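You operate a simulated robot arm through the tools that you are given. There is no shell and no other tool. Be economical: measure what you need, move in short steps, check, and stop when the job is done.

You run a simulated robot arm. Do the job below in one go: nothing can be reset, and whatever is moved stays where it is left.

Task
Clamp the blue pack and stick on the label the yellow card names.
Fine: push it to the grey stop first; free the green clamp afterwards. Where these are worked on the way, their far stop is far enough and under half their travel is too little: green clamp.
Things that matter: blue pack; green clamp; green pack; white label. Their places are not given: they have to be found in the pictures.

The check looks at the end state, three seconds after you hand in, the way a careful person would. Anything else that was tipped, shoved, dropped, spilled or broken makes it a failure.

Robot
A 7-joint arm with a two-finger parallel gripper, fixed in place. Base frame: the origin is at the foot of the arm, x ahead of it, y to its left, z up; the work surface is at about z = 80. Readings come in cm, degrees, newtons and seconds.
With the tool pointing down near the work surface it reaches from about 24 to 68 cm from the base axis. Its first joint turns from -66.0 to 66.0 degrees. Payload 2.4 kg.
Tool frame: the origin (TCP) lies between the finger pads and is the grasp point; the fingertips stand 3 cm ahead of it; z points along the fingers, y is the line along which they close. The gripper opens to 9.4 cm. The fingers are 2.8 cm wide and 1 cm thick; the gripper's body (5 by 9.6 cm) begins 5.5 cm behind the TCP.
Orientation is that of the tool frame in the base frame, as a unit quaternion [w, x, y, z]. With the fingers straight down and closing along the base's y, the tool's x points along the base's -x, its y along +y and its z along -z.

Tools
- The arm moves only by the tool send_rows. Its argument "targets" is a list of rows, each an object of numbers (a shift or turn left out is 0, a gripper value left out holds the last): "ax", "ay", "az": the turn, a rotation vector about the tool's x, y, z in units of 4 degrees (1.0 is 4 degrees); "tx", "ty", "tz": the shift along the tool's x, y, z in units of 25 mm (1.0 is 25 mm); "grip": the closure, from 0 (fully open) to 1 (shut). In form: [{"ax": .., "ay": .., "az": .., "tx": .., "ty": .., "tz": .., "grip": ..}, ...]. A call has 1 to 10 rows; each row shifts and turns the commanded pose from where the row before left it, along the tool's axes as they then stand. A call with a number of a shift or a turn outside -1 to 1 is refused whole. Each row takes 0.2 s and may step no farther than 5 cm and 8.6 degrees from the row before; otherwise, or with a gripper value out of range, the whole call is refused. A pose out of reach is approached as far as the arm can. The call stops where the force on the tool passes 40 N (or 10 N more than at its start, if that is more) or the arm is blocked; 0.2 s more then pass. The fingers move at their own pace (about 15.3 cm/s each) and stop on an object; they squeeze with about 31 N. The grip force told is the motor's: it shows also when the fingers shut on nothing. Time passes only in rows, and 0.2 s behind the last, so rows that do not move let the fingers close. It gives the time, the measured TCP pose, the force on the tool (base axes), the opening and the grip force at its end, in the units of the frame above (readings bear some noise), with the torque about the TCP (base axes, N m) and any sound that the robot's microphone picked up, and new pictures: "show" is both (left out), scene, wrist or none.
- Cameras (640 x 400 px; columns grow to the right, rows downward): "scene" is fixed at [4.85, 49.17, 144.64]; the picture's right is [-0.61, -0.79, 0.00], its down [-0.53, 0.41, -0.74] and it looks along [0.59, -0.46, -0.67] (base axes); focal length 313 px, centre (320, 200). "wrist" rides on the gripper at [7.6, 1.4, -10.3] in the tool frame; the picture's right is [-0.18, 0.98, 0.00], its down [-0.75, -0.14, -0.64] and it looks along [-0.63, -0.12, 0.77] (tool axes); focal length 243 px, centre (320, 200).
- point_at(camera, pixels): for up to 12 pixels [column, row] of the newest picture of that camera ("zoom" is the newest enlarged one), the place [x, y, z] in the base frame of the surface seen there, good to about 0.2 cm, but the place of the scene camera against the robot may be out by one fixed shift of up to 1.8 cm in any direction. The clock stands still meanwhile.
- inspect(camera, box): a new picture of the part [left, top, right, bottom] of that camera's present view, enlarged. The clock stands still meanwhile.
- finish_job(): hands the job in; it is judged then, once.

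Keep the steps short. Do not move on a guess: measure, check each grasp and each placing, and mend mistakes. In all there are 80 turns and 200 pictures (those below and enlarged ones count). Leave the gripper open and the arm clear of the work at the hand-in unless told otherwise, and finish with a single line.

The tools are called as name(argument=value, ...) on one line, values as JSON. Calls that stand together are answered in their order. send_rows: Moves the arm, as the interface text tells. Its arguments: {"type":"object","properties":{"targets":{"type":"array","items":{"type":"object","properties":{"ax":{"type":"number"},"ay":{"type":"number"},"az":{"type":"number"},"tx":{"type":"number"},"ty":{"type":"number"},"tz":{"type":"number"},"grip":{"type":"number"}}}},"show":{"type":"string","enum":["both","scene","wrist","none"]}},"required":["targets"]} The other tools are called the same way: point_at (camera, pixels) gives the place of the surface under pixels of a picture; inspect (camera, box) takes an enlarged picture of a part of a camera's view; finish_job () hands the job in.

At the start:

```text
time_s: 0.0
ee_pos: [35.32, 11.68, 104.12]
tool_rot: [0.0, 0.0, 1.0, 0.0]
ft_force: [-0.4, -0.1, 0.5]
torque: [0.02, 0.02, 0.0]
finger_gap: 9.42
grip_force: 0.1
```

scene: 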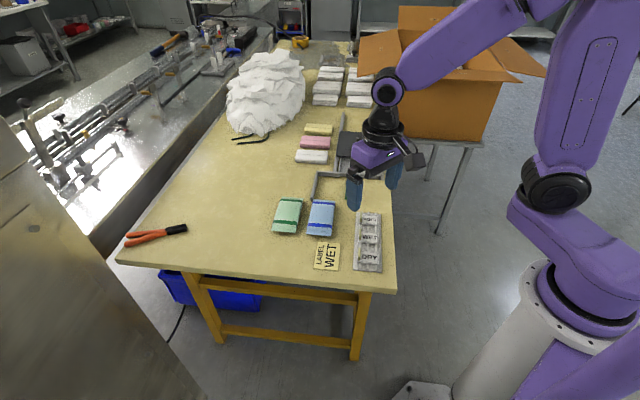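
wrist: 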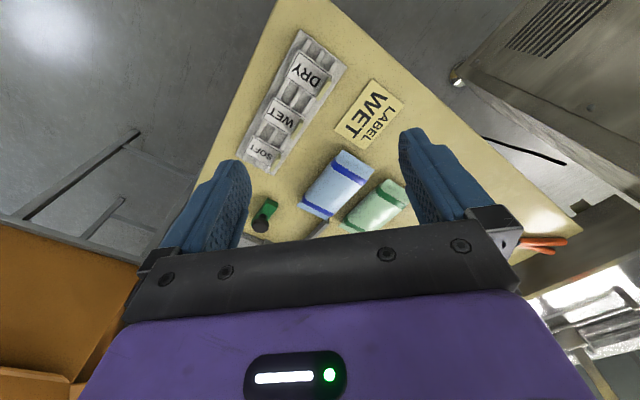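

I see the card saying LABEL WET, the packs, the label tray and something green near the grey stop. I'll enlarge both views.

inspect(camera="scene", box=[250, 130, 410, 280])

inspect(camera="wrist", box=[220, 20, 440, 250])

```text
2.67 times, centred on (330, 205) of scene
```

zoom: 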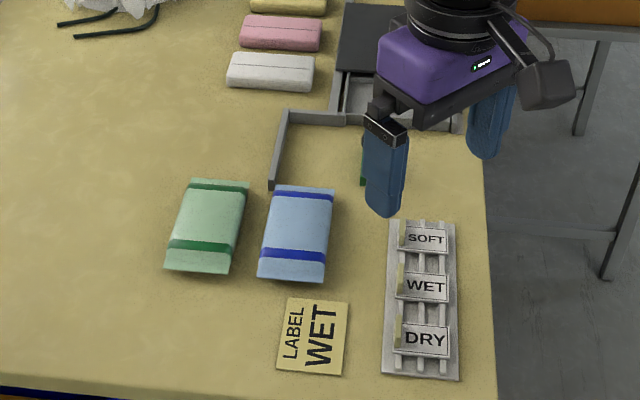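

```text
1.74 times, centred on (330, 135) of wrist
```

zoom: 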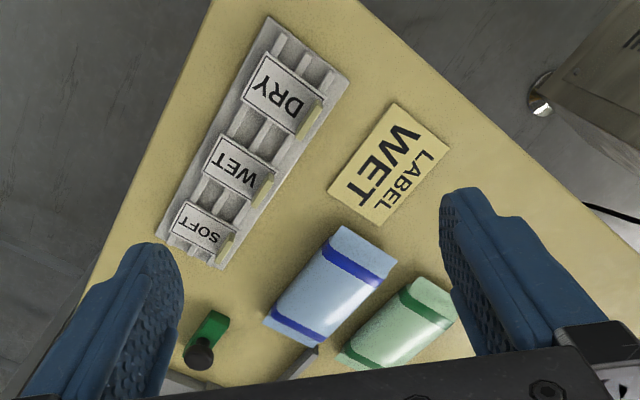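

I'll measure the main things in the wrist view and the scene view.

point_at(camera="wrist", pixels=[[271, 208], [262, 222], [340, 150], [372, 163], [302, 205], [328, 217], [376, 205], [285, 117], [263, 152], [310, 73], [300, 110], [318, 230]])

point_at(camera="scene", pixels=[[320, 218], [287, 215], [369, 237], [362, 234], [373, 237], [318, 176], [316, 198], [345, 174], [327, 256], [341, 195], [341, 170], [369, 219]])

```text
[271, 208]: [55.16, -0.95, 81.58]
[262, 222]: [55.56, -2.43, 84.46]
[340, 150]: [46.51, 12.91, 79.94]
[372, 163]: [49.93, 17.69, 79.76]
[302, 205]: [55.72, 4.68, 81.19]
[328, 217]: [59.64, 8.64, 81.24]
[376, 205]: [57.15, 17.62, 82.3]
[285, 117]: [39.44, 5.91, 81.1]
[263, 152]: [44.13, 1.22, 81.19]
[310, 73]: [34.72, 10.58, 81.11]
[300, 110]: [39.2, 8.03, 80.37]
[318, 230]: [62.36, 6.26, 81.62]
```

```text
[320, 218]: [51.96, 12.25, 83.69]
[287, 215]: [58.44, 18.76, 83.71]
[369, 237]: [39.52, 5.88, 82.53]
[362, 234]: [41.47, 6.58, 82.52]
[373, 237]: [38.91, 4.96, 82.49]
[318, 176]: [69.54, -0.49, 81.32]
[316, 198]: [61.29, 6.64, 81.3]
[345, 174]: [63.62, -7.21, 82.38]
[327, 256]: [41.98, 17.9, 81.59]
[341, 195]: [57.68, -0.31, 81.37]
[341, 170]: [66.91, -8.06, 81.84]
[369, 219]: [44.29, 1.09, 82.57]
```

The clamp near (55, -2) is partly hidden. I'll raise the tool 5 cm and move it 12 cm to -y to see it.

send_rows(targets=[{"tz": -1}, {"tz": -1}, {"ty": -1}, {"ty": -1}, {"ty": -1}, {"ty": -1}, {"ty": -1}])

```text
time_s: 1.6
ee_pos: [35.28, -1.0, 109.14]
tool_rot: [-0.001, 0.001, 1.0, -0.001]
ft_force: [0.5, -0.1, -0.7]
torque: [-0.03, 0.03, 0.0]
finger_gap: 9.44
grip_force: 0.1
```

scene: 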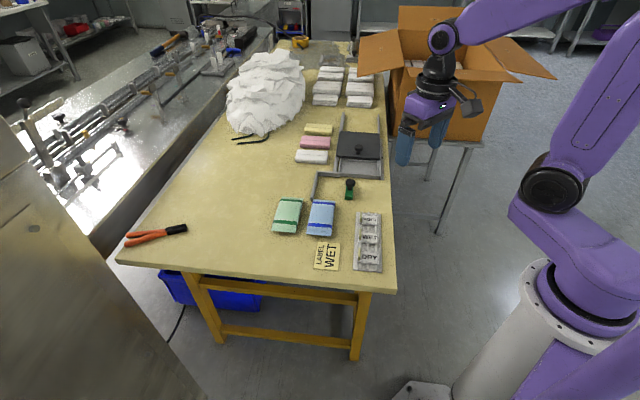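
wrist: 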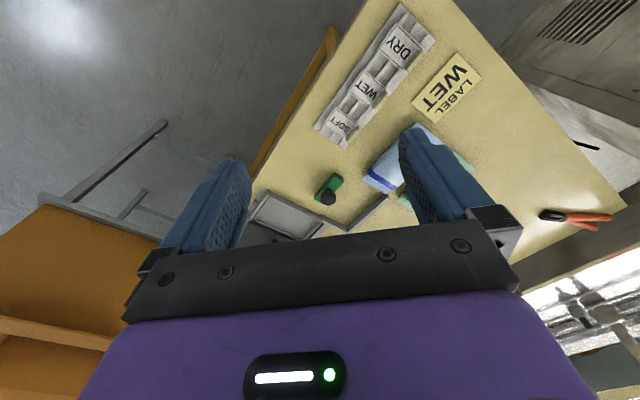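

inspect(camera="scene", box=[290, 100, 400, 210])

inspect(camera="wrist", box=[240, 80, 440, 240])

```text
3.64 times, centred on (345, 155) of scene
```

zoom: 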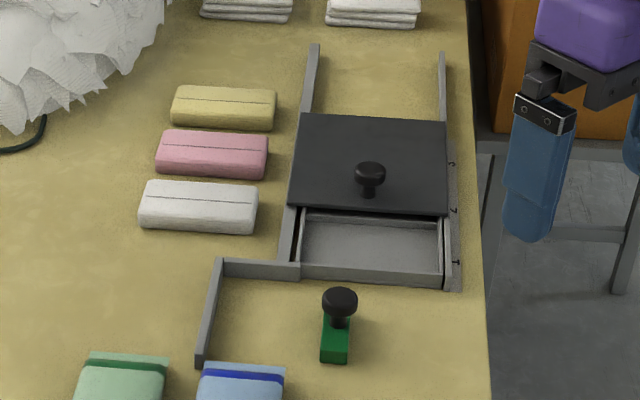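

```text
2.50 times, centred on (340, 160) of wrist
```

zoom: 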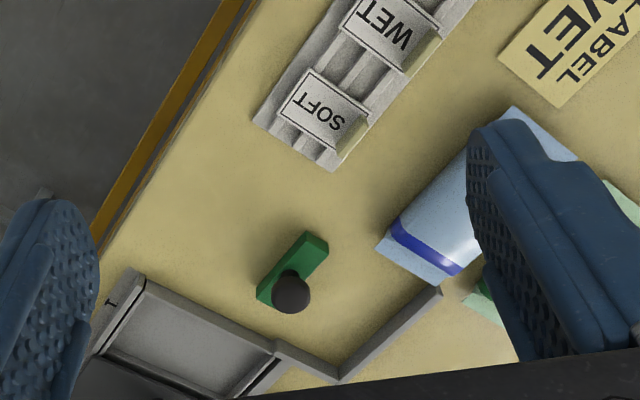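

point_at(camera="zoom", pixels=[[310, 240], [325, 258], [290, 292], [262, 295], [438, 290], [340, 378], [276, 355], [132, 275], [380, 250], [445, 283], [510, 110], [575, 155]])

point_at(camera="scene", pixels=[[350, 183], [350, 197], [316, 199], [318, 175], [340, 173], [309, 200], [335, 202], [332, 236], [306, 233], [324, 218], [320, 187], [332, 175]])

```text
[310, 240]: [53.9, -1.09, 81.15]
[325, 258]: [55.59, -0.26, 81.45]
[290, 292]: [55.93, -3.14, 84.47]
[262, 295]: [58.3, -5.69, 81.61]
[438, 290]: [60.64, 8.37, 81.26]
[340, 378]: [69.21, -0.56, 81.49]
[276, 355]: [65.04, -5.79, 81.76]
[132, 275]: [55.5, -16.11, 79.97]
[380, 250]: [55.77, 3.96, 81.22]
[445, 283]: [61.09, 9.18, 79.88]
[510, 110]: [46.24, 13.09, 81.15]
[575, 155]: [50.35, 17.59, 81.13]
```

```text
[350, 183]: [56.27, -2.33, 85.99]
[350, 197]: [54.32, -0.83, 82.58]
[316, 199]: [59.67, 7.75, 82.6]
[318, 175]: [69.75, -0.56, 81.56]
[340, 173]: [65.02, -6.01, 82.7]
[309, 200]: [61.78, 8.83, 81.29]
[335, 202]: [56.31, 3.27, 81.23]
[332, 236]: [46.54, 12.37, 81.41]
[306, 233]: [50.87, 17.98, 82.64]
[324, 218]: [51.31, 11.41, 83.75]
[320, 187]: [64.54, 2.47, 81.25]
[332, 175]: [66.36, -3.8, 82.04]
```

The packs, stop and clamp sit about 45° to the base axes. I'll move nearer to see how the clamp is built: to about (44, -3, 97).

send_rows(targets=[{"tz": 1, "tx": -0.8}, {"tz": 1, "tx": -0.8}, {"tz": 1, "tx": -0.8}, {"tz": 1, "tx": -0.8, "ty": -0.5}, {"tz": 0.8, "tx": -0.4, "ty": -0.3}], show="wrist")

inspect(camera="wrist", box=[240, 20, 420, 240])

```text
time_s: 2.8
ee_pos: [44.31, -2.81, 97.06]
tool_rot: [0.0, -0.001, 1.0, 0.0]
ft_force: [0.0, 0.1, 0.3]
torque: [-0.01, 0.01, -0.02]
finger_gap: 9.4
grip_force: 0.0
```

wrist: 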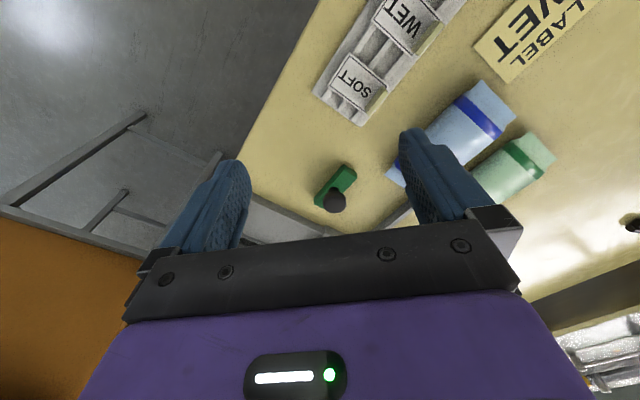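

```text
1.82 times, centred on (330, 130) of wrist
```

zoom: 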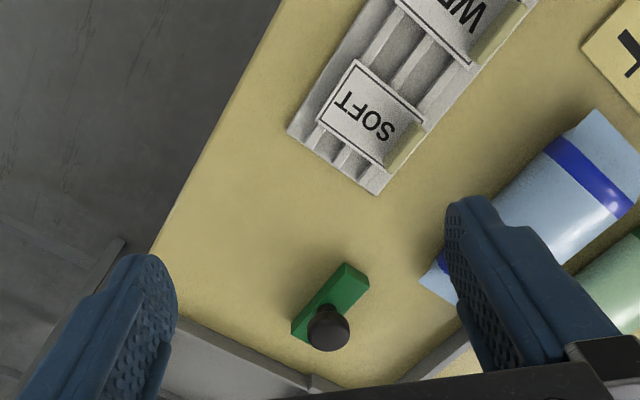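

point_at(camera="zoom", pixels=[[345, 264], [368, 280], [292, 320], [345, 285], [328, 325], [300, 338], [352, 62], [420, 118], [415, 140], [390, 165], [405, 146], [365, 125]])

inspect(camera="wrist", box=[300, 150, 370, 220])

```text
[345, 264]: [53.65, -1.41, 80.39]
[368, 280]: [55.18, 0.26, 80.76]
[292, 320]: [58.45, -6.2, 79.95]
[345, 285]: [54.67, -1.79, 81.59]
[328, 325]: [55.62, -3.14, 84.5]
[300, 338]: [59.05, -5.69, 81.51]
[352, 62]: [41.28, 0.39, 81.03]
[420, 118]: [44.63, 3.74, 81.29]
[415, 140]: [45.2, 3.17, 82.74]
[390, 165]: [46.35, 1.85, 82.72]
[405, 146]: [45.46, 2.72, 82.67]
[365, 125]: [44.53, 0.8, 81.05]
```

```text
5.71 times, centred on (335, 185) of wrist
```

zoom: 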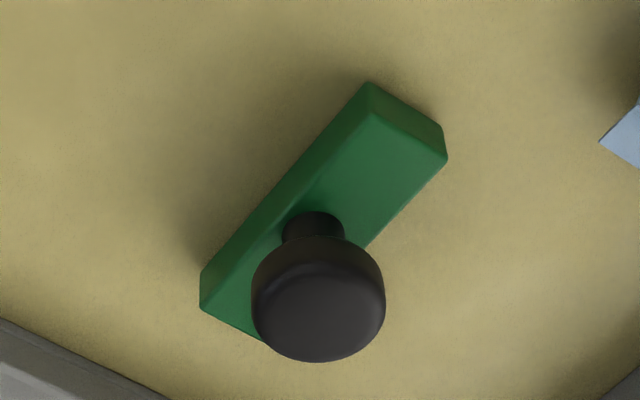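

Next I need the gap between the pack's line and the stop's long wall. I'll zoom the scene on it.

inspect(camera="scene", box=[296, 165, 346, 215])

```text
8.00 times, centred on (321, 190) of scene
```

zoom: 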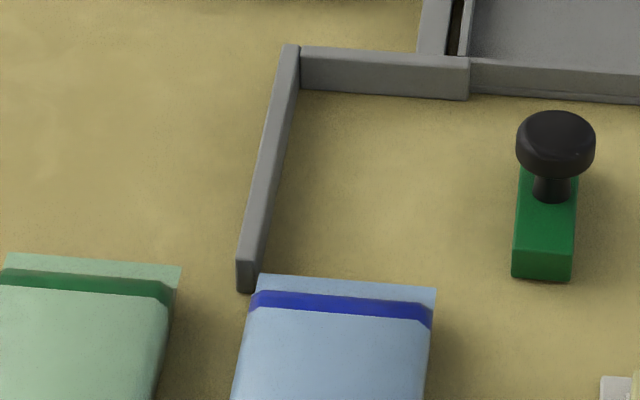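

point_at(camera="zoom", pixels=[[255, 262], [242, 262], [257, 286], [298, 92], [260, 278], [434, 292], [302, 85], [465, 95], [292, 46], [430, 320], [254, 300], [256, 108]])

inspect(camera="scene", box=[260, 185, 390, 285])

```text
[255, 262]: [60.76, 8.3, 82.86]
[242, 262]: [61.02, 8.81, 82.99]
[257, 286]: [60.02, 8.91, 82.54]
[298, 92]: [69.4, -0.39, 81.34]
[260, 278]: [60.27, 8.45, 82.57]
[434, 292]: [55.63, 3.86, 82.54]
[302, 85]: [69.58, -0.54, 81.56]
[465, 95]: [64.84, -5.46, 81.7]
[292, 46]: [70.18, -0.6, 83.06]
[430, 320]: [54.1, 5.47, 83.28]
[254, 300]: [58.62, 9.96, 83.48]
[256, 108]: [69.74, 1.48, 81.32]
```

```text
4.00 times, centred on (325, 235) of scene
```

zoom: 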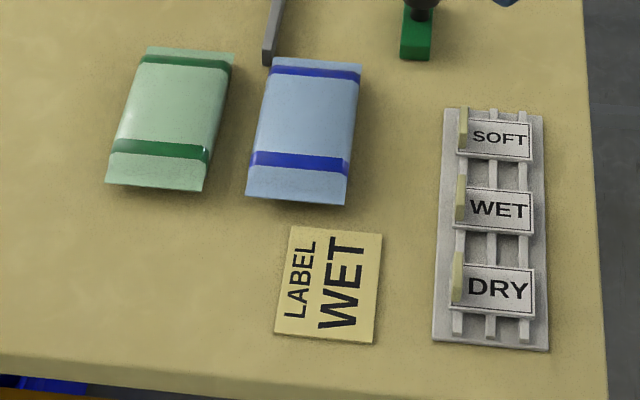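

The fixture stands at -45°. The pack's left edge is only about 0.2 cm inside the stop's long wall, so I'll grip the pack near its rear end to carry it straight. First I turn the tool 45° so that its y lies across the pack.

send_rows(targets=[{"az": 1}, {"az": 1}, {"az": 1}, {"az": 1}, {"az": 1}, {"az": 1}, {"az": 1}, {"az": 1}, {"az": 1}, {"az": 1}], show="none")

send_rows(targets=[{"az": 1}, {"az": 0.25}, {"tx": 0.5, "ty": 1}, {"tx": 0.5, "ty": 1}, {"tx": 0.5, "ty": 1}, {"tx": 0.5, "ty": 1}, {"tx": 0.5, "ty": 1}, {"tx": 0.5, "ty": 1}, {"tx": 0.36, "ty": 0.4}])

```text
time_s: 5.0
ee_pos: [44.35, -2.89, 97.21]
tool_rot: [0.0, 0.342, 0.94, 0.0]
ft_force: [0.5, -0.1, -0.8]
torque: [-0.02, 0.0, -0.01]
finger_gap: 9.38
grip_force: 0.2
```

```text
time_s: 7.0
ee_pos: [49.67, 14.44, 97.2]
tool_rot: [0.0, 0.383, 0.924, 0.001]
ft_force: [0.0, -0.2, -0.4]
torque: [0.03, 0.02, -0.03]
finger_gap: 9.41
grip_force: 0.1
```

scene: 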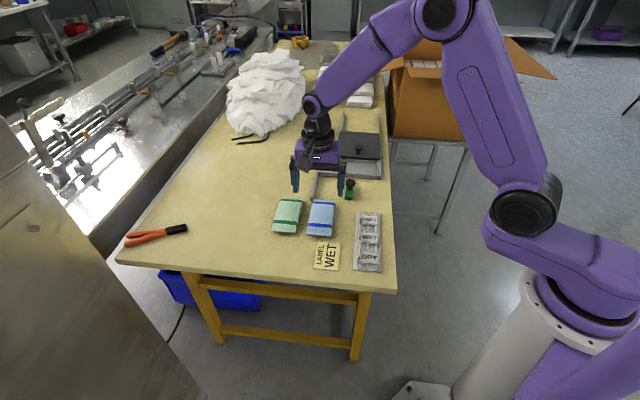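
wrist: 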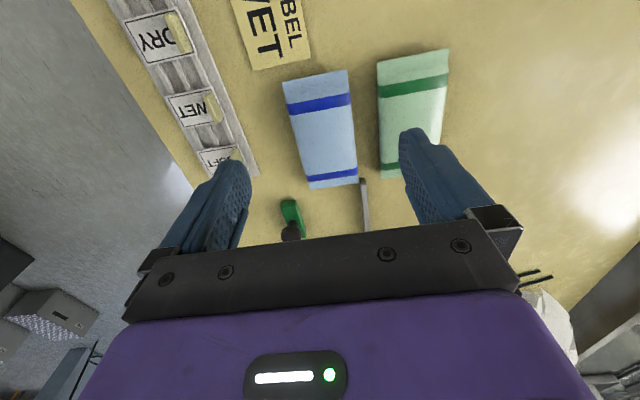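

Good view of the pack. I'll measure its edges, the gap to the green pack and the labels from here.

point_at(camera="wrist", pixels=[[283, 82], [347, 71], [310, 188], [357, 180], [379, 62], [381, 150], [353, 125], [295, 125], [362, 186], [190, 108], [208, 107], [214, 107]])

inspect(camera="wrist", box=[150, 60, 250, 180])

```text
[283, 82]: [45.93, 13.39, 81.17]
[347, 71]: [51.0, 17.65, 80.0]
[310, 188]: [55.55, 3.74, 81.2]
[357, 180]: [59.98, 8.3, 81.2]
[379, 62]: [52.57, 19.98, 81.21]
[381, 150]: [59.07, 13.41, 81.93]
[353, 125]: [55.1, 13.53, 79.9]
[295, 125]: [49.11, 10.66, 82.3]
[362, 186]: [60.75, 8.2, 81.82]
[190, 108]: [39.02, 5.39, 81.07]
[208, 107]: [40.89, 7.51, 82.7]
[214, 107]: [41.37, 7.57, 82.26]
```

```text
3.33 times, centred on (200, 120) of wrist
```

zoom: 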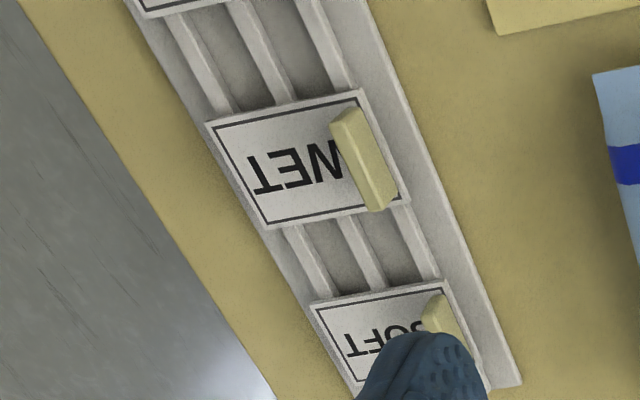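

The pack's axis is at v = -45.1 and there are 2.9 cm free to the green pack. I'll set the opening to 8 cm, correct by 0.25 cm, and go down astride the rear of the pack.

send_rows(targets=[{"tx": 0.08, "ty": -0.1, "grip": 0.15}, {"tz": 1}, {"tz": 1}, {"tz": 1}, {"tz": 1}], show="wrist")

```text
time_s: 8.2
ee_pos: [49.47, 14.28, 87.18]
tool_rot: [0.0, 0.383, 0.924, 0.0]
ft_force: [-0.1, 0.3, 0.2]
torque: [-0.02, -0.03, 0.0]
finger_gap: 7.98
grip_force: 0.0
```

wrist: 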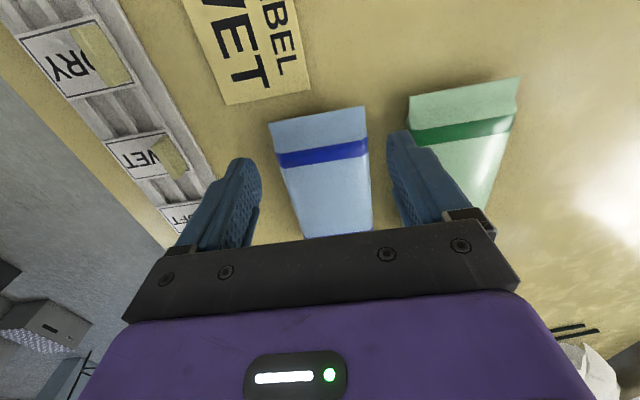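

Fingers are on both sides. I go down 3.6 cm, then close gently.

send_rows(targets=[{"tz": 0.72}, {"tz": 0.72}], show="both")

inspect(camera="scene", box=[260, 170, 390, 270])

```text
time_s: 8.8
ee_pos: [49.33, 14.28, 83.47]
tool_rot: [0.001, 0.383, 0.924, 0.0]
ft_force: [0.5, 0.6, 0.1]
torque: [0.04, -0.04, 0.01]
finger_gap: 8.0
grip_force: 0.1
```

scene: 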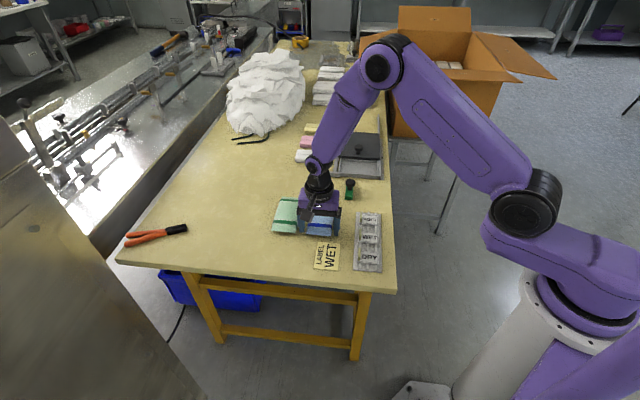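
wrist: 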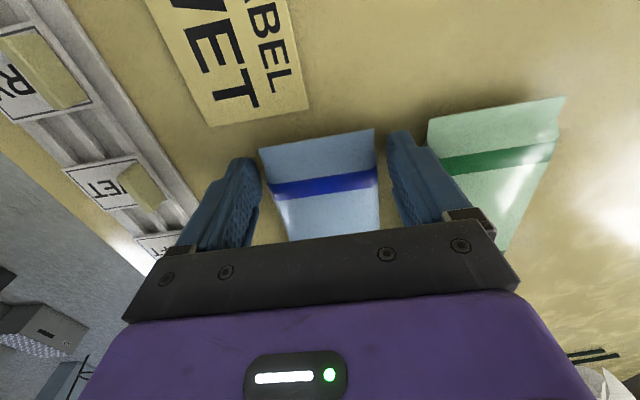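

```text
4.00 times, centred on (325, 220) of scene
```

zoom: 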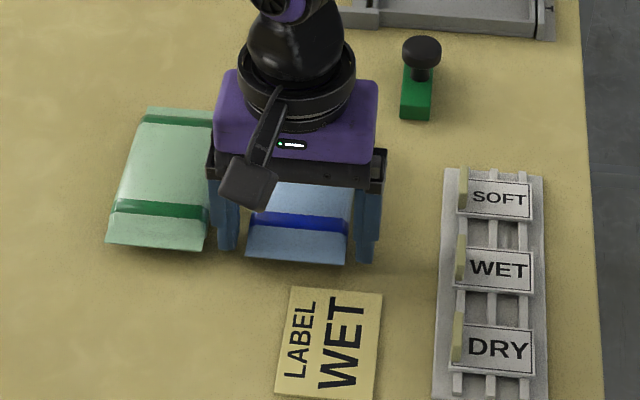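

Both fingers are clear of the green pack. I close on the blue pack.

send_rows(targets=[{"grip": 0.4}, {"grip": 0.4}, {"grip": 0.4}], show="wrist")

```text
time_s: 9.6
ee_pos: [49.29, 14.33, 83.54]
tool_rot: [0.0, 0.383, 0.924, 0.0]
ft_force: [0.1, -0.3, 0.6]
torque: [0.02, 0.04, -0.01]
finger_gap: 6.44
grip_force: 30.8
```

wrist: 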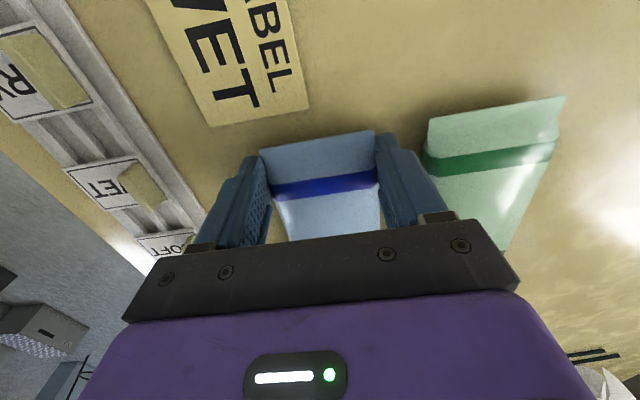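

Held at 6.44 cm, and the left edge is now 0.6 cm inside the wall. I slide the pack 9.8 cm forward along the wall.

send_rows(targets=[{"tx": -0.49}, {"tx": -0.49}, {"tx": -0.49}, {"tx": -0.49}, {"tx": -0.49}, {"tx": -0.49}, {"tx": -0.49}, {"tx": -0.49}])

```text
time_s: 11.4
ee_pos: [56.23, 7.31, 83.54]
tool_rot: [-0.001, 0.383, 0.924, 0.0]
ft_force: [0.2, -0.6, 0.2]
torque: [0.01, 0.02, 0.0]
finger_gap: 6.45
grip_force: 30.8
```

scene: 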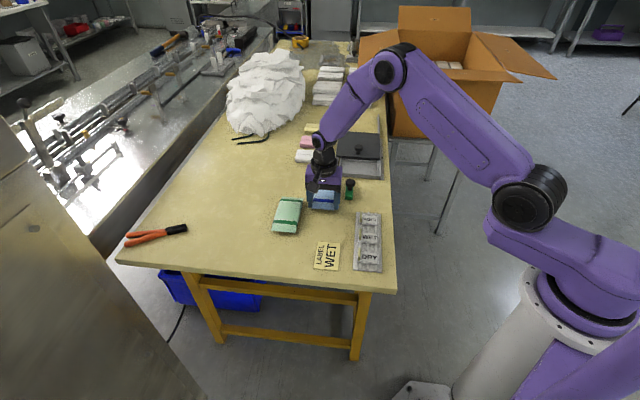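
wrist: 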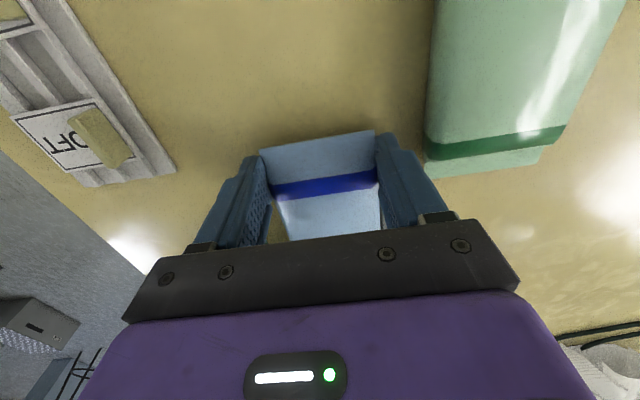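

Slid 9.9 cm cleanly, with about 3.2 cm left to the stop. I release, rise, step back behind the pack and shut the fingers for pushing.

send_rows(targets=[{"grip": 0.15}, {"grip": 0.15}, {"tz": -1}, {"tz": -1}, {"tx": 1}, {"tx": 0.8, "grip": 1}, {"grip": 1}, {"tz": 1}, {"tz": 1}], show="both")

inspect(camera="scene", box=[280, 150, 380, 230])

```text
time_s: 13.4
ee_pos: [53.17, 10.58, 83.57]
tool_rot: [0.0, 0.382, 0.924, 0.0]
ft_force: [0.6, -0.3, 0.3]
torque: [-0.01, -0.01, 0.0]
finger_gap: 0.01
grip_force: 30.6
```

scene: 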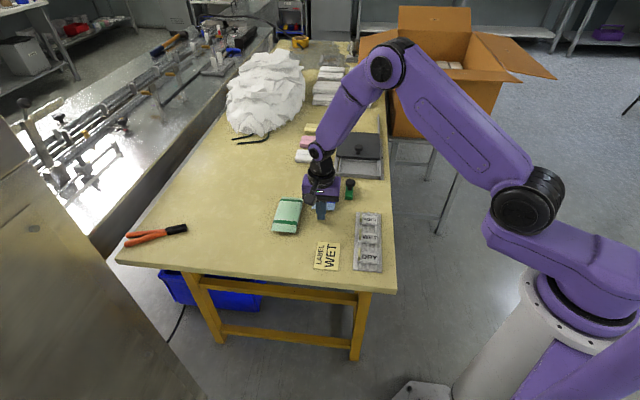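
wrist: 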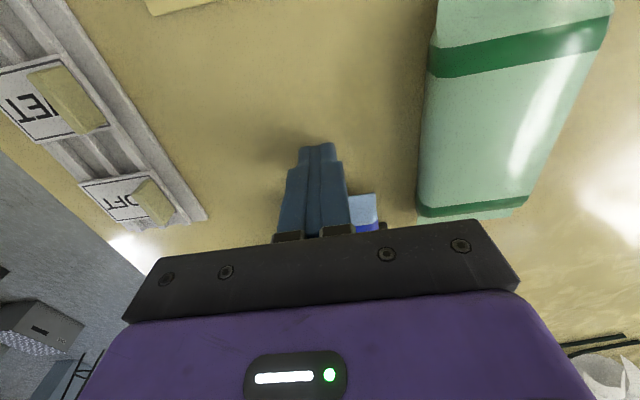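

```text
5.00 times, centred on (330, 190) of scene
```

zoom: 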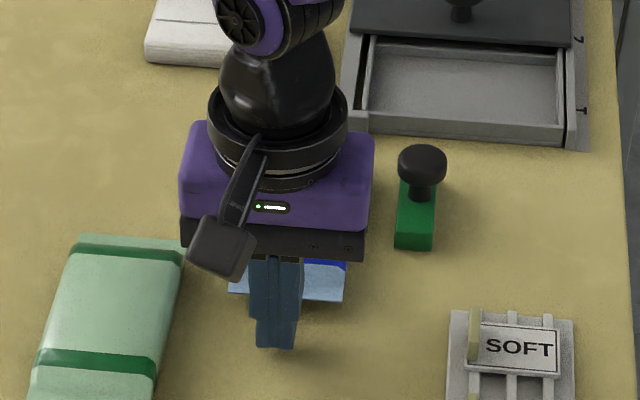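

The fingers are shut behind the pack. I push 4 cm forward, then continue in small steps until the force rises.

send_rows(targets=[{"tx": -0.4}, {"tx": -0.4}, {"tx": -0.4}, {"tx": -0.3}, {"tx": -0.1}], show="both")

inspect(camera="scene", box=[280, 150, 380, 230])

```text
time_s: 14.6
ee_pos: [55.89, 7.74, 83.51]
tool_rot: [-0.001, 0.383, 0.924, 0.0]
ft_force: [0.3, 1.0, 0.0]
torque: [0.01, 0.02, 0.0]
finger_gap: 0.01
grip_force: 31.0
```

scene: 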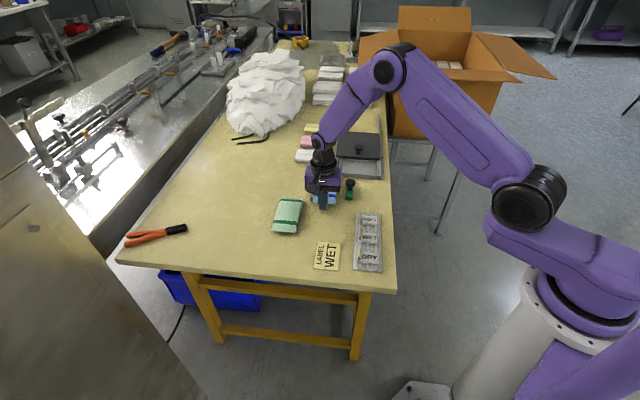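
wrist: 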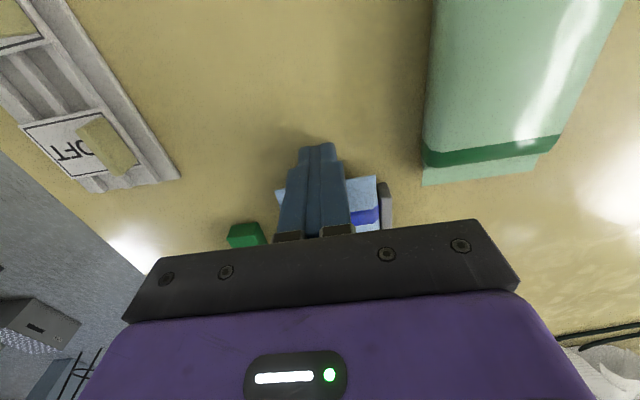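

```text
5.00 times, centred on (330, 190) of scene
```

zoom: 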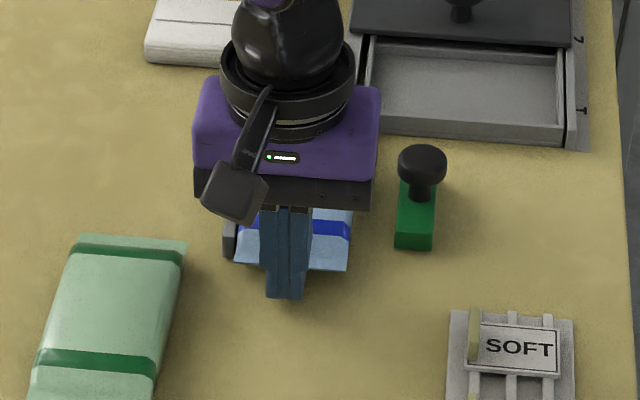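

Now at u = 34.05, with about 0.6 cm left. I continue in 1 mm steps.

send_rows(targets=[{"tx": -0.06}, {"tx": -0.06}, {"tx": -0.06}, {"tx": -0.04}, {"tx": -0.04}], show="none")

```text
time_s: 15.8
ee_pos: [56.5, 7.5, 83.54]
tool_rot: [-0.003, 0.382, 0.924, -0.001]
ft_force: [-10.9, 9.8, 2.2]
torque: [0.21, 0.21, -0.08]
finger_gap: 0.01
grip_force: 31.0
```

A 15 N resistance along u at u = 34.65 matches the stop. I back off, rise and look.

send_rows(targets=[{"tx": 0.5}, {"tx": 0.5}, {"tz": -1}, {"tz": -1}, {"tz": -1}, {"tz": -1}, {"tx": 1, "grip": 0.3}, {"tx": 1}], show="both")

inspect(camera="wrist", box=[200, 80, 440, 240])

inspect(camera="scene", box=[280, 150, 380, 230])

```text
time_s: 17.6
ee_pos: [51.01, 12.58, 93.63]
tool_rot: [0.001, 0.383, 0.924, 0.0]
ft_force: [-0.8, 0.1, 0.8]
torque: [-0.01, -0.03, -0.02]
finger_gap: 6.57
grip_force: 0.1
```

scene: 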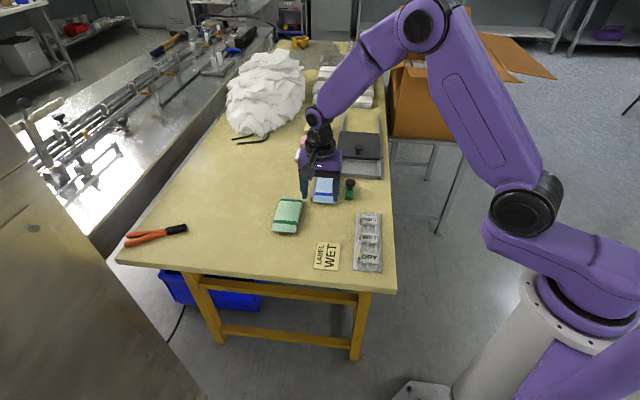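
wrist: 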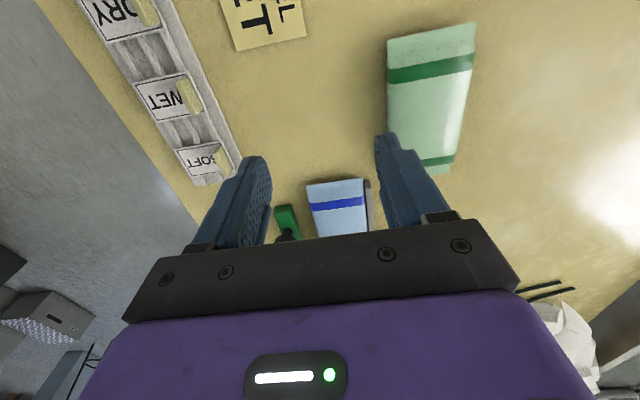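

```text
2.50 times, centred on (320, 160) of wrist
```

zoom: 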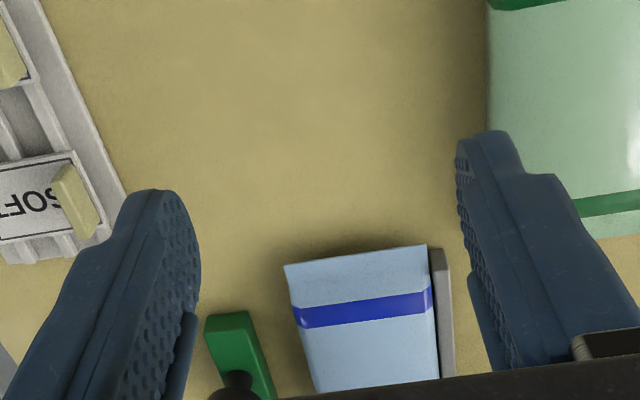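

```text
5.00 times, centred on (330, 190) of scene
```

zoom: 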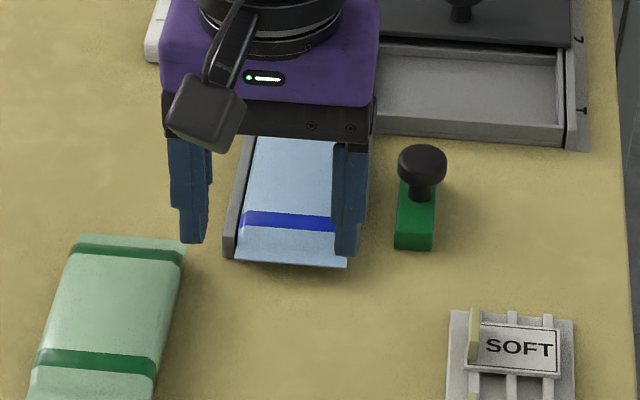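

point_at(camera="wrist", pixels=[[307, 185], [360, 178], [314, 230], [366, 215], [369, 200], [282, 212], [300, 230], [288, 236], [190, 97], [182, 88], [197, 108], [165, 98]])

point_at(camera="scene", pixels=[[327, 203], [349, 203], [329, 178], [346, 180], [350, 183], [330, 190], [343, 198], [354, 198]])

```text
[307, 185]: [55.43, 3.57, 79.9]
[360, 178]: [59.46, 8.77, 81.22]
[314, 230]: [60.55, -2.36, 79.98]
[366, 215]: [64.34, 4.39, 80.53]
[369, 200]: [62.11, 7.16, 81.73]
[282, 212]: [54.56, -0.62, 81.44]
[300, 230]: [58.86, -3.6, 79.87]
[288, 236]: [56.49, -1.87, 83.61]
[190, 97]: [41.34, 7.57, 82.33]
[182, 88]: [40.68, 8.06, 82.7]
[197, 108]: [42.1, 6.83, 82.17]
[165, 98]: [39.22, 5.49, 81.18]
```

```text
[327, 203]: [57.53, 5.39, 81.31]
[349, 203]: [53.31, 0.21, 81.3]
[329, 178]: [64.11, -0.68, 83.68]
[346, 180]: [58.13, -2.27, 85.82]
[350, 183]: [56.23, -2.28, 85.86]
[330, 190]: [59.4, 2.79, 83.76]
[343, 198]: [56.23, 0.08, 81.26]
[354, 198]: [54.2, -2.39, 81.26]
```

The pack sits against the stop at u = 36 to 49.6, with 0.5 cm to the long wall, which the clamp should close. Now I move nearer the clamp knob for a measurement.

send_rows(targets=[{"tx": -0.7, "ty": -0.7}, {"tx": -0.7, "ty": -0.7}, {"tx": -0.7, "ty": -0.7}, {"tx": -0.7, "ty": -0.7}], show="wrist")

inspect(camera="wrist", box=[240, 120, 400, 240])

```text
time_s: 18.6
ee_pos: [51.13, 2.72, 93.55]
tool_rot: [-0.001, 0.383, 0.924, 0.0]
ft_force: [-0.1, -0.6, 0.7]
torque: [-0.03, -0.04, 0.04]
finger_gap: 6.54
grip_force: 0.1
```

wrist: 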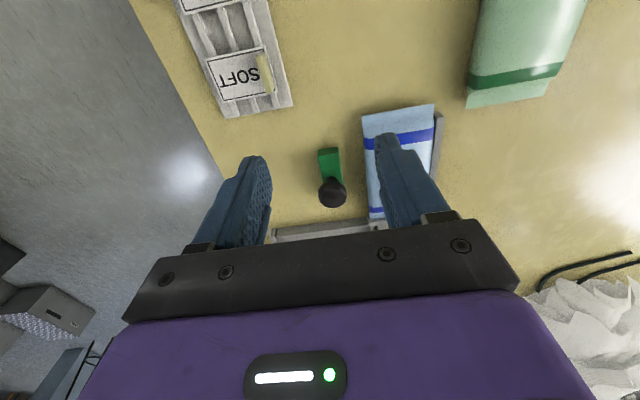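

```text
3.33 times, centred on (320, 180) of wrist
```

zoom: 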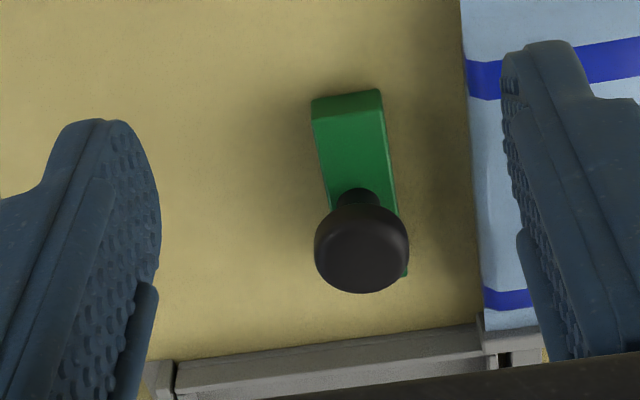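

point_at(camera="zoom", pixels=[[360, 252], [318, 255], [406, 248], [362, 289], [360, 228], [355, 195], [314, 108], [383, 98], [355, 150], [478, 180], [484, 318]])

```text
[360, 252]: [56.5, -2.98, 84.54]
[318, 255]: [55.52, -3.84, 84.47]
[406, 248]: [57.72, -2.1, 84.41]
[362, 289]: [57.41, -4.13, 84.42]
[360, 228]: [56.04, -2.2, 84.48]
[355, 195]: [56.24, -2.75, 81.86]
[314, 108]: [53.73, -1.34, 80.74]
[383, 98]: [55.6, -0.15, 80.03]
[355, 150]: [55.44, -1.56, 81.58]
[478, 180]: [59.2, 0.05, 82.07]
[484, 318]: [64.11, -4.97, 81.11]
```

The knob is centred at (56.74, -3.08), radius 1.4, top 84.5. I go over it at 5.2 cm opening and down to tip height 82.8.

send_rows(targets=[{"tx": -0.8, "ty": -0.05, "grip": 0.45}, {"tx": -0.8}, {"tx": -0.8}, {"tx": -0.83}, {"tz": 0.8}, {"tz": 0.8}, {"tz": 0.8}, {"tz": 0.7}])

inspect(camera="scene", box=[290, 130, 410, 220])

```text
time_s: 20.4
ee_pos: [56.78, -3.02, 85.93]
tool_rot: [0.0, 0.383, 0.924, 0.0]
ft_force: [0.0, -0.4, 0.5]
torque: [0.0, 0.01, -0.01]
finger_gap: 5.16
grip_force: 0.0
```

scene: 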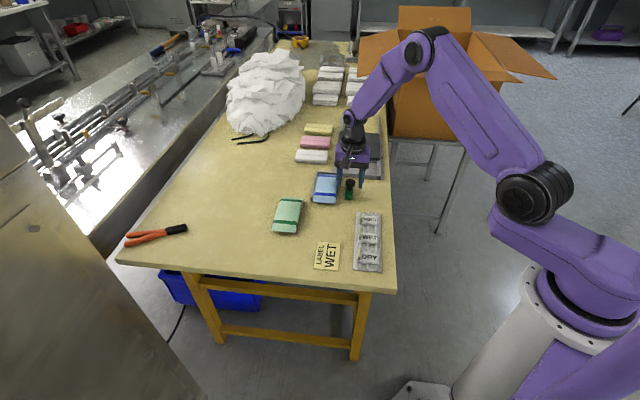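
wrist: 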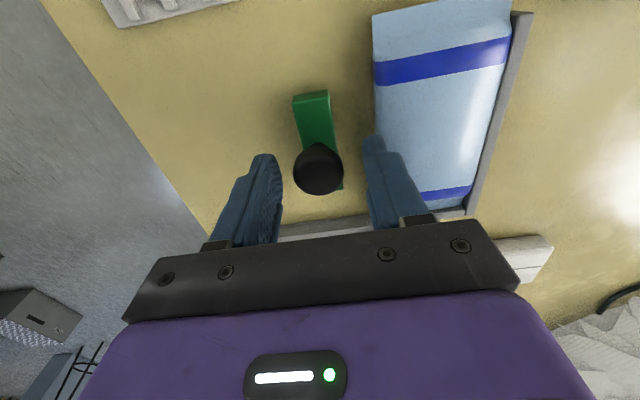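

```text
4.44 times, centred on (350, 175) of scene
```

zoom: 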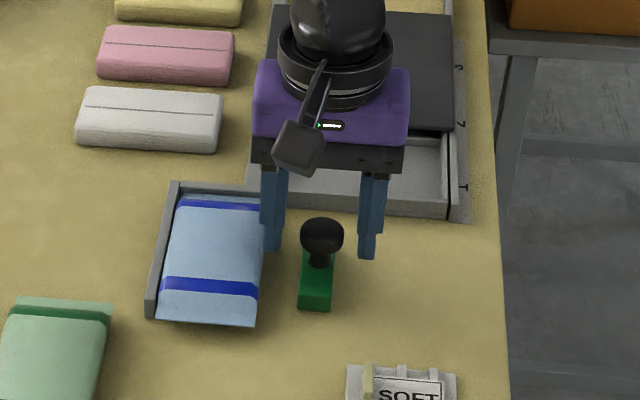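

The knob is between the fingers. I close on it.

send_rows(targets=[{"grip": 0.75}, {"grip": 0.75}, {"grip": 0.75}], show="wrist")

```text
time_s: 21.2
ee_pos: [56.67, -3.05, 85.91]
tool_rot: [0.0, 0.383, 0.924, 0.0]
ft_force: [0.9, -0.6, -2.0]
torque: [-0.26, -0.32, 0.02]
finger_gap: 2.81
grip_force: 44.9
```

wrist: 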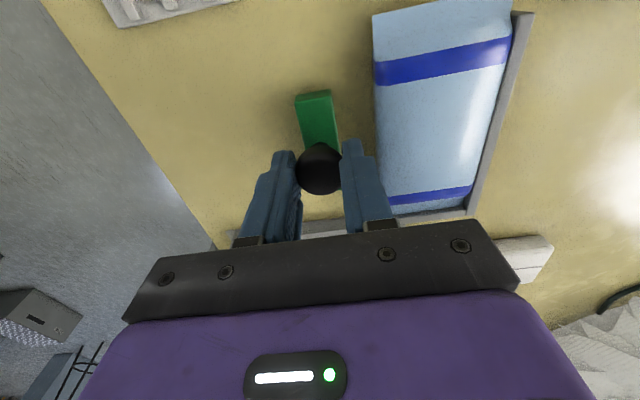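

Holding the knob at 2.81 cm. I try 1 cm toward the pack in small steps.

send_rows(targets=[{"ty": 0.1}, {"ty": 0.1}, {"ty": 0.1}, {"ty": 0.1}], show="wrist")

```text
time_s: 22.2
ee_pos: [57.52, -2.38, 85.98]
tool_rot: [0.0, 0.382, 0.924, -0.001]
ft_force: [-1.6, 1.3, 6.0]
torque: [0.21, 0.44, 0.07]
finger_gap: 2.79
grip_force: 45.1
```

wrist: 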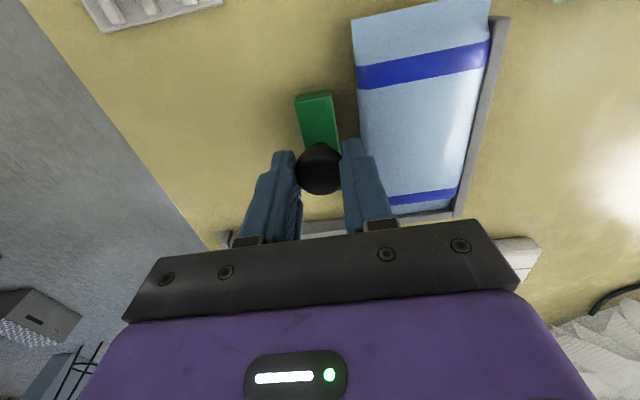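

The clamp slides with the tool. I continue 1.5 cm more.

send_rows(targets=[{"ty": 0.1}, {"ty": 0.1}, {"ty": 0.1}, {"ty": 0.1}, {"ty": 0.1}, {"ty": 0.1}], show="wrist")

```text
time_s: 23.6
ee_pos: [58.48, -1.19, 85.82]
tool_rot: [0.0, 0.383, 0.924, 0.0]
ft_force: [-4.3, 3.5, 14.8]
torque: [0.46, 0.58, -0.1]
finger_gap: 2.77
grip_force: 44.8
```

wrist: 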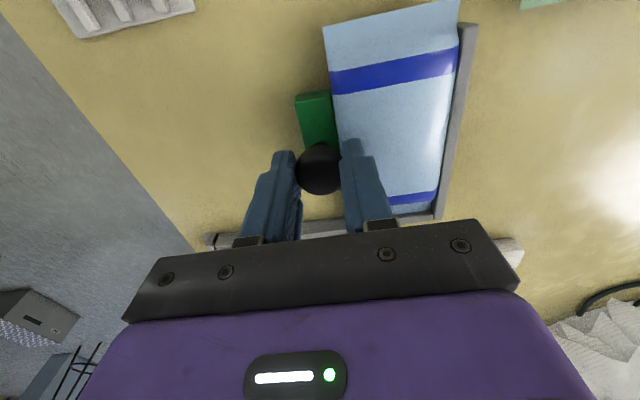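

The force shows +15 N along z, so the tool is pressing down on something. I ease up 2 mm and back 0.5 mm.

send_rows(targets=[{"tz": -0.04}, {"tz": -0.04, "tx": 0.02}], show="none")

inspect(camera="scene", box=[290, 130, 410, 220])

```text
time_s: 24.2
ee_pos: [58.3, -1.28, 85.9]
tool_rot: [0.0, 0.382, 0.924, 0.0]
ft_force: [-0.7, 1.1, -12.0]
torque: [-0.68, -0.94, 0.05]
finger_gap: 2.79
grip_force: 45.0
```

```text
4.44 times, centred on (350, 175) of scene
```

zoom: 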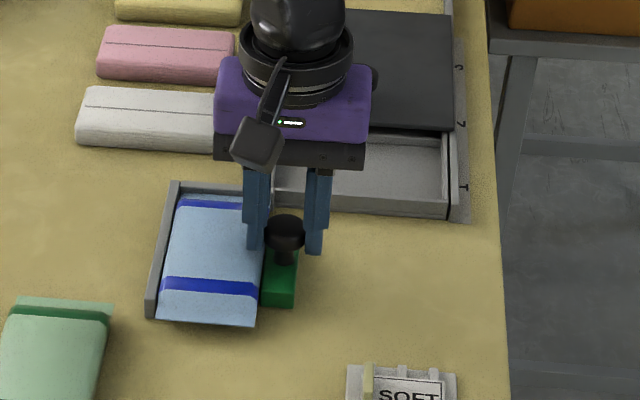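

Now it pulls up by 12 N, so the clamp is stiff in z. I give back 0.8 mm and go on toward the pack in 1.2 mm steps.

send_rows(targets=[{"tz": 0.035}, {"ty": 0.05}, {"ty": 0.05}, {"ty": 0.05}, {"ty": 0.05}], show="wrist")

```text
time_s: 25.4
ee_pos: [58.61, -1.18, 85.79]
tool_rot: [-0.002, 0.384, 0.923, -0.001]
ft_force: [-11.9, -9.1, -8.4]
torque: [-0.59, -0.28, 0.06]
finger_gap: 2.75
grip_force: 44.8
```

wrist: 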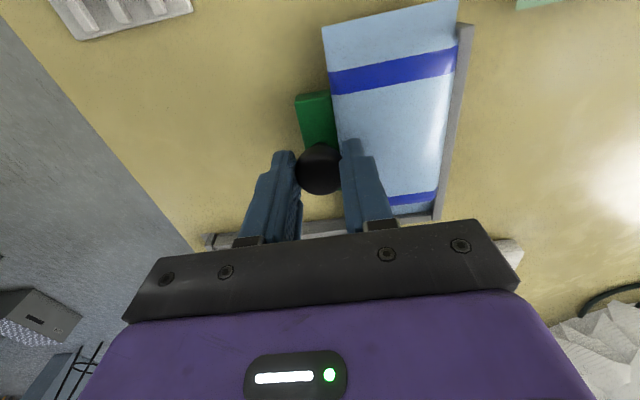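

Resistance of 15 N against the clamping direction at 2.7 cm of travel: it touches the pack or its far stop. I press 2 mm more to tell which.

send_rows(targets=[{"ty": 0.04}, {"ty": 0.04}], show="scene")

inspect(camera="scene", box=[290, 130, 410, 220])

inspect(camera="wrist", box=[280, 10, 480, 230])

```text
time_s: 26.0
ee_pos: [58.73, -1.21, 85.81]
tool_rot: [-0.004, 0.385, 0.923, -0.002]
ft_force: [-24.1, -20.1, -0.9]
torque: [-0.83, -0.26, 0.0]
finger_gap: 2.76
grip_force: 45.1
```

scene: 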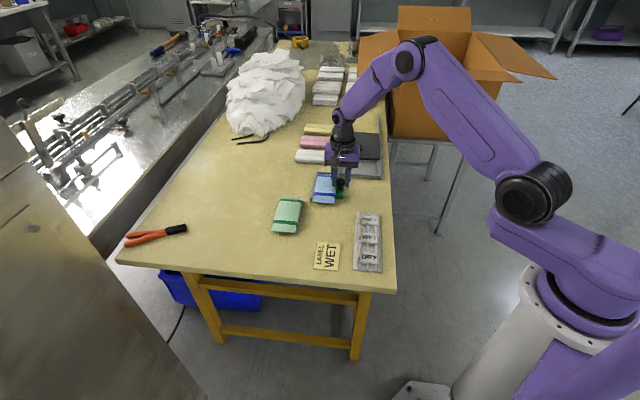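

```text
4.44 times, centred on (350, 175) of scene
```

zoom: 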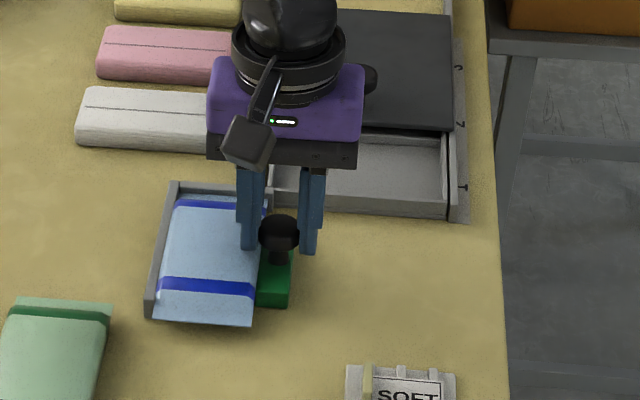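

```text
1.82 times, centred on (380, 120) of wrist
```

zoom: 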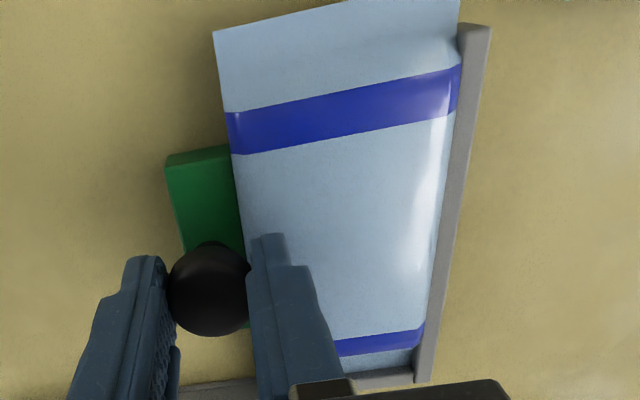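

The force rose to 31 N with almost no movement and the pack lies on the wall: it is clamped. I open and rise 8 cm.

send_rows(targets=[{"grip": 0.5}, {"grip": 0.5}, {"tz": -1}, {"tz": -1}, {"tz": -1}, {"tx": 1}, {"tx": 1}, {"tx": 1}], show="both")

inspect(camera="wrist", box=[240, 60, 440, 240])

inspect(camera="scene", box=[290, 150, 380, 220])

```text
time_s: 27.8
ee_pos: [53.58, 4.67, 93.44]
tool_rot: [0.0, 0.382, 0.924, 0.0]
ft_force: [0.0, 0.0, 0.1]
torque: [0.02, -0.03, -0.03]
finger_gap: 4.68
grip_force: 0.0
```

scene: 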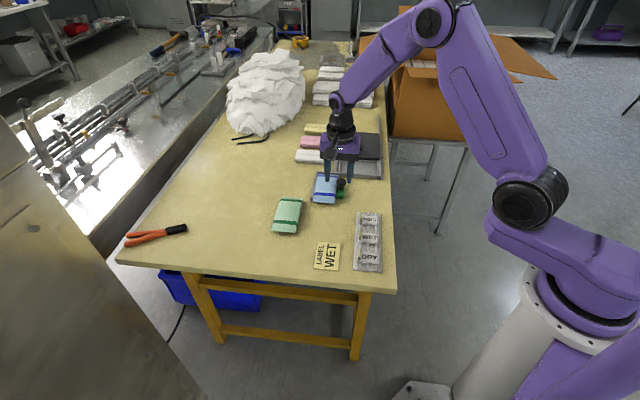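
wrist: 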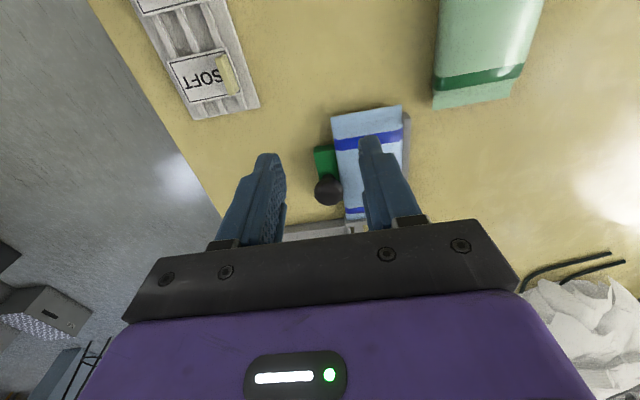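

```text
2.22 times, centred on (340, 150) of wrist
```

zoom: 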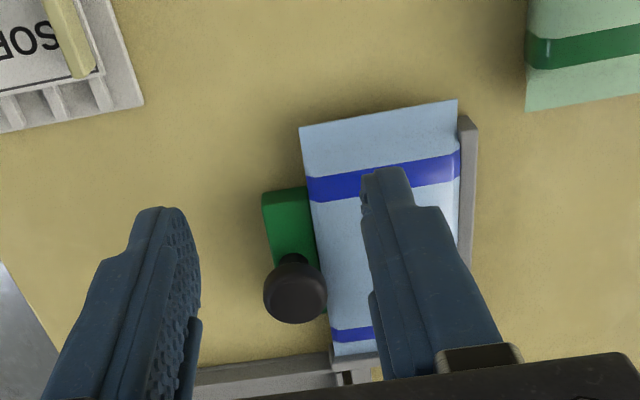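

```text
5.71 times, centred on (335, 185) of scene
```

zoom: 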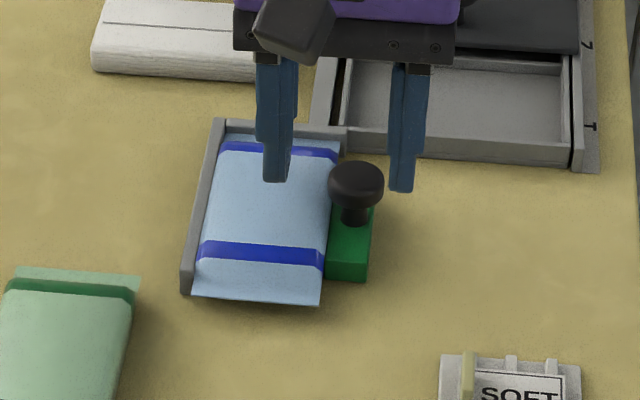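

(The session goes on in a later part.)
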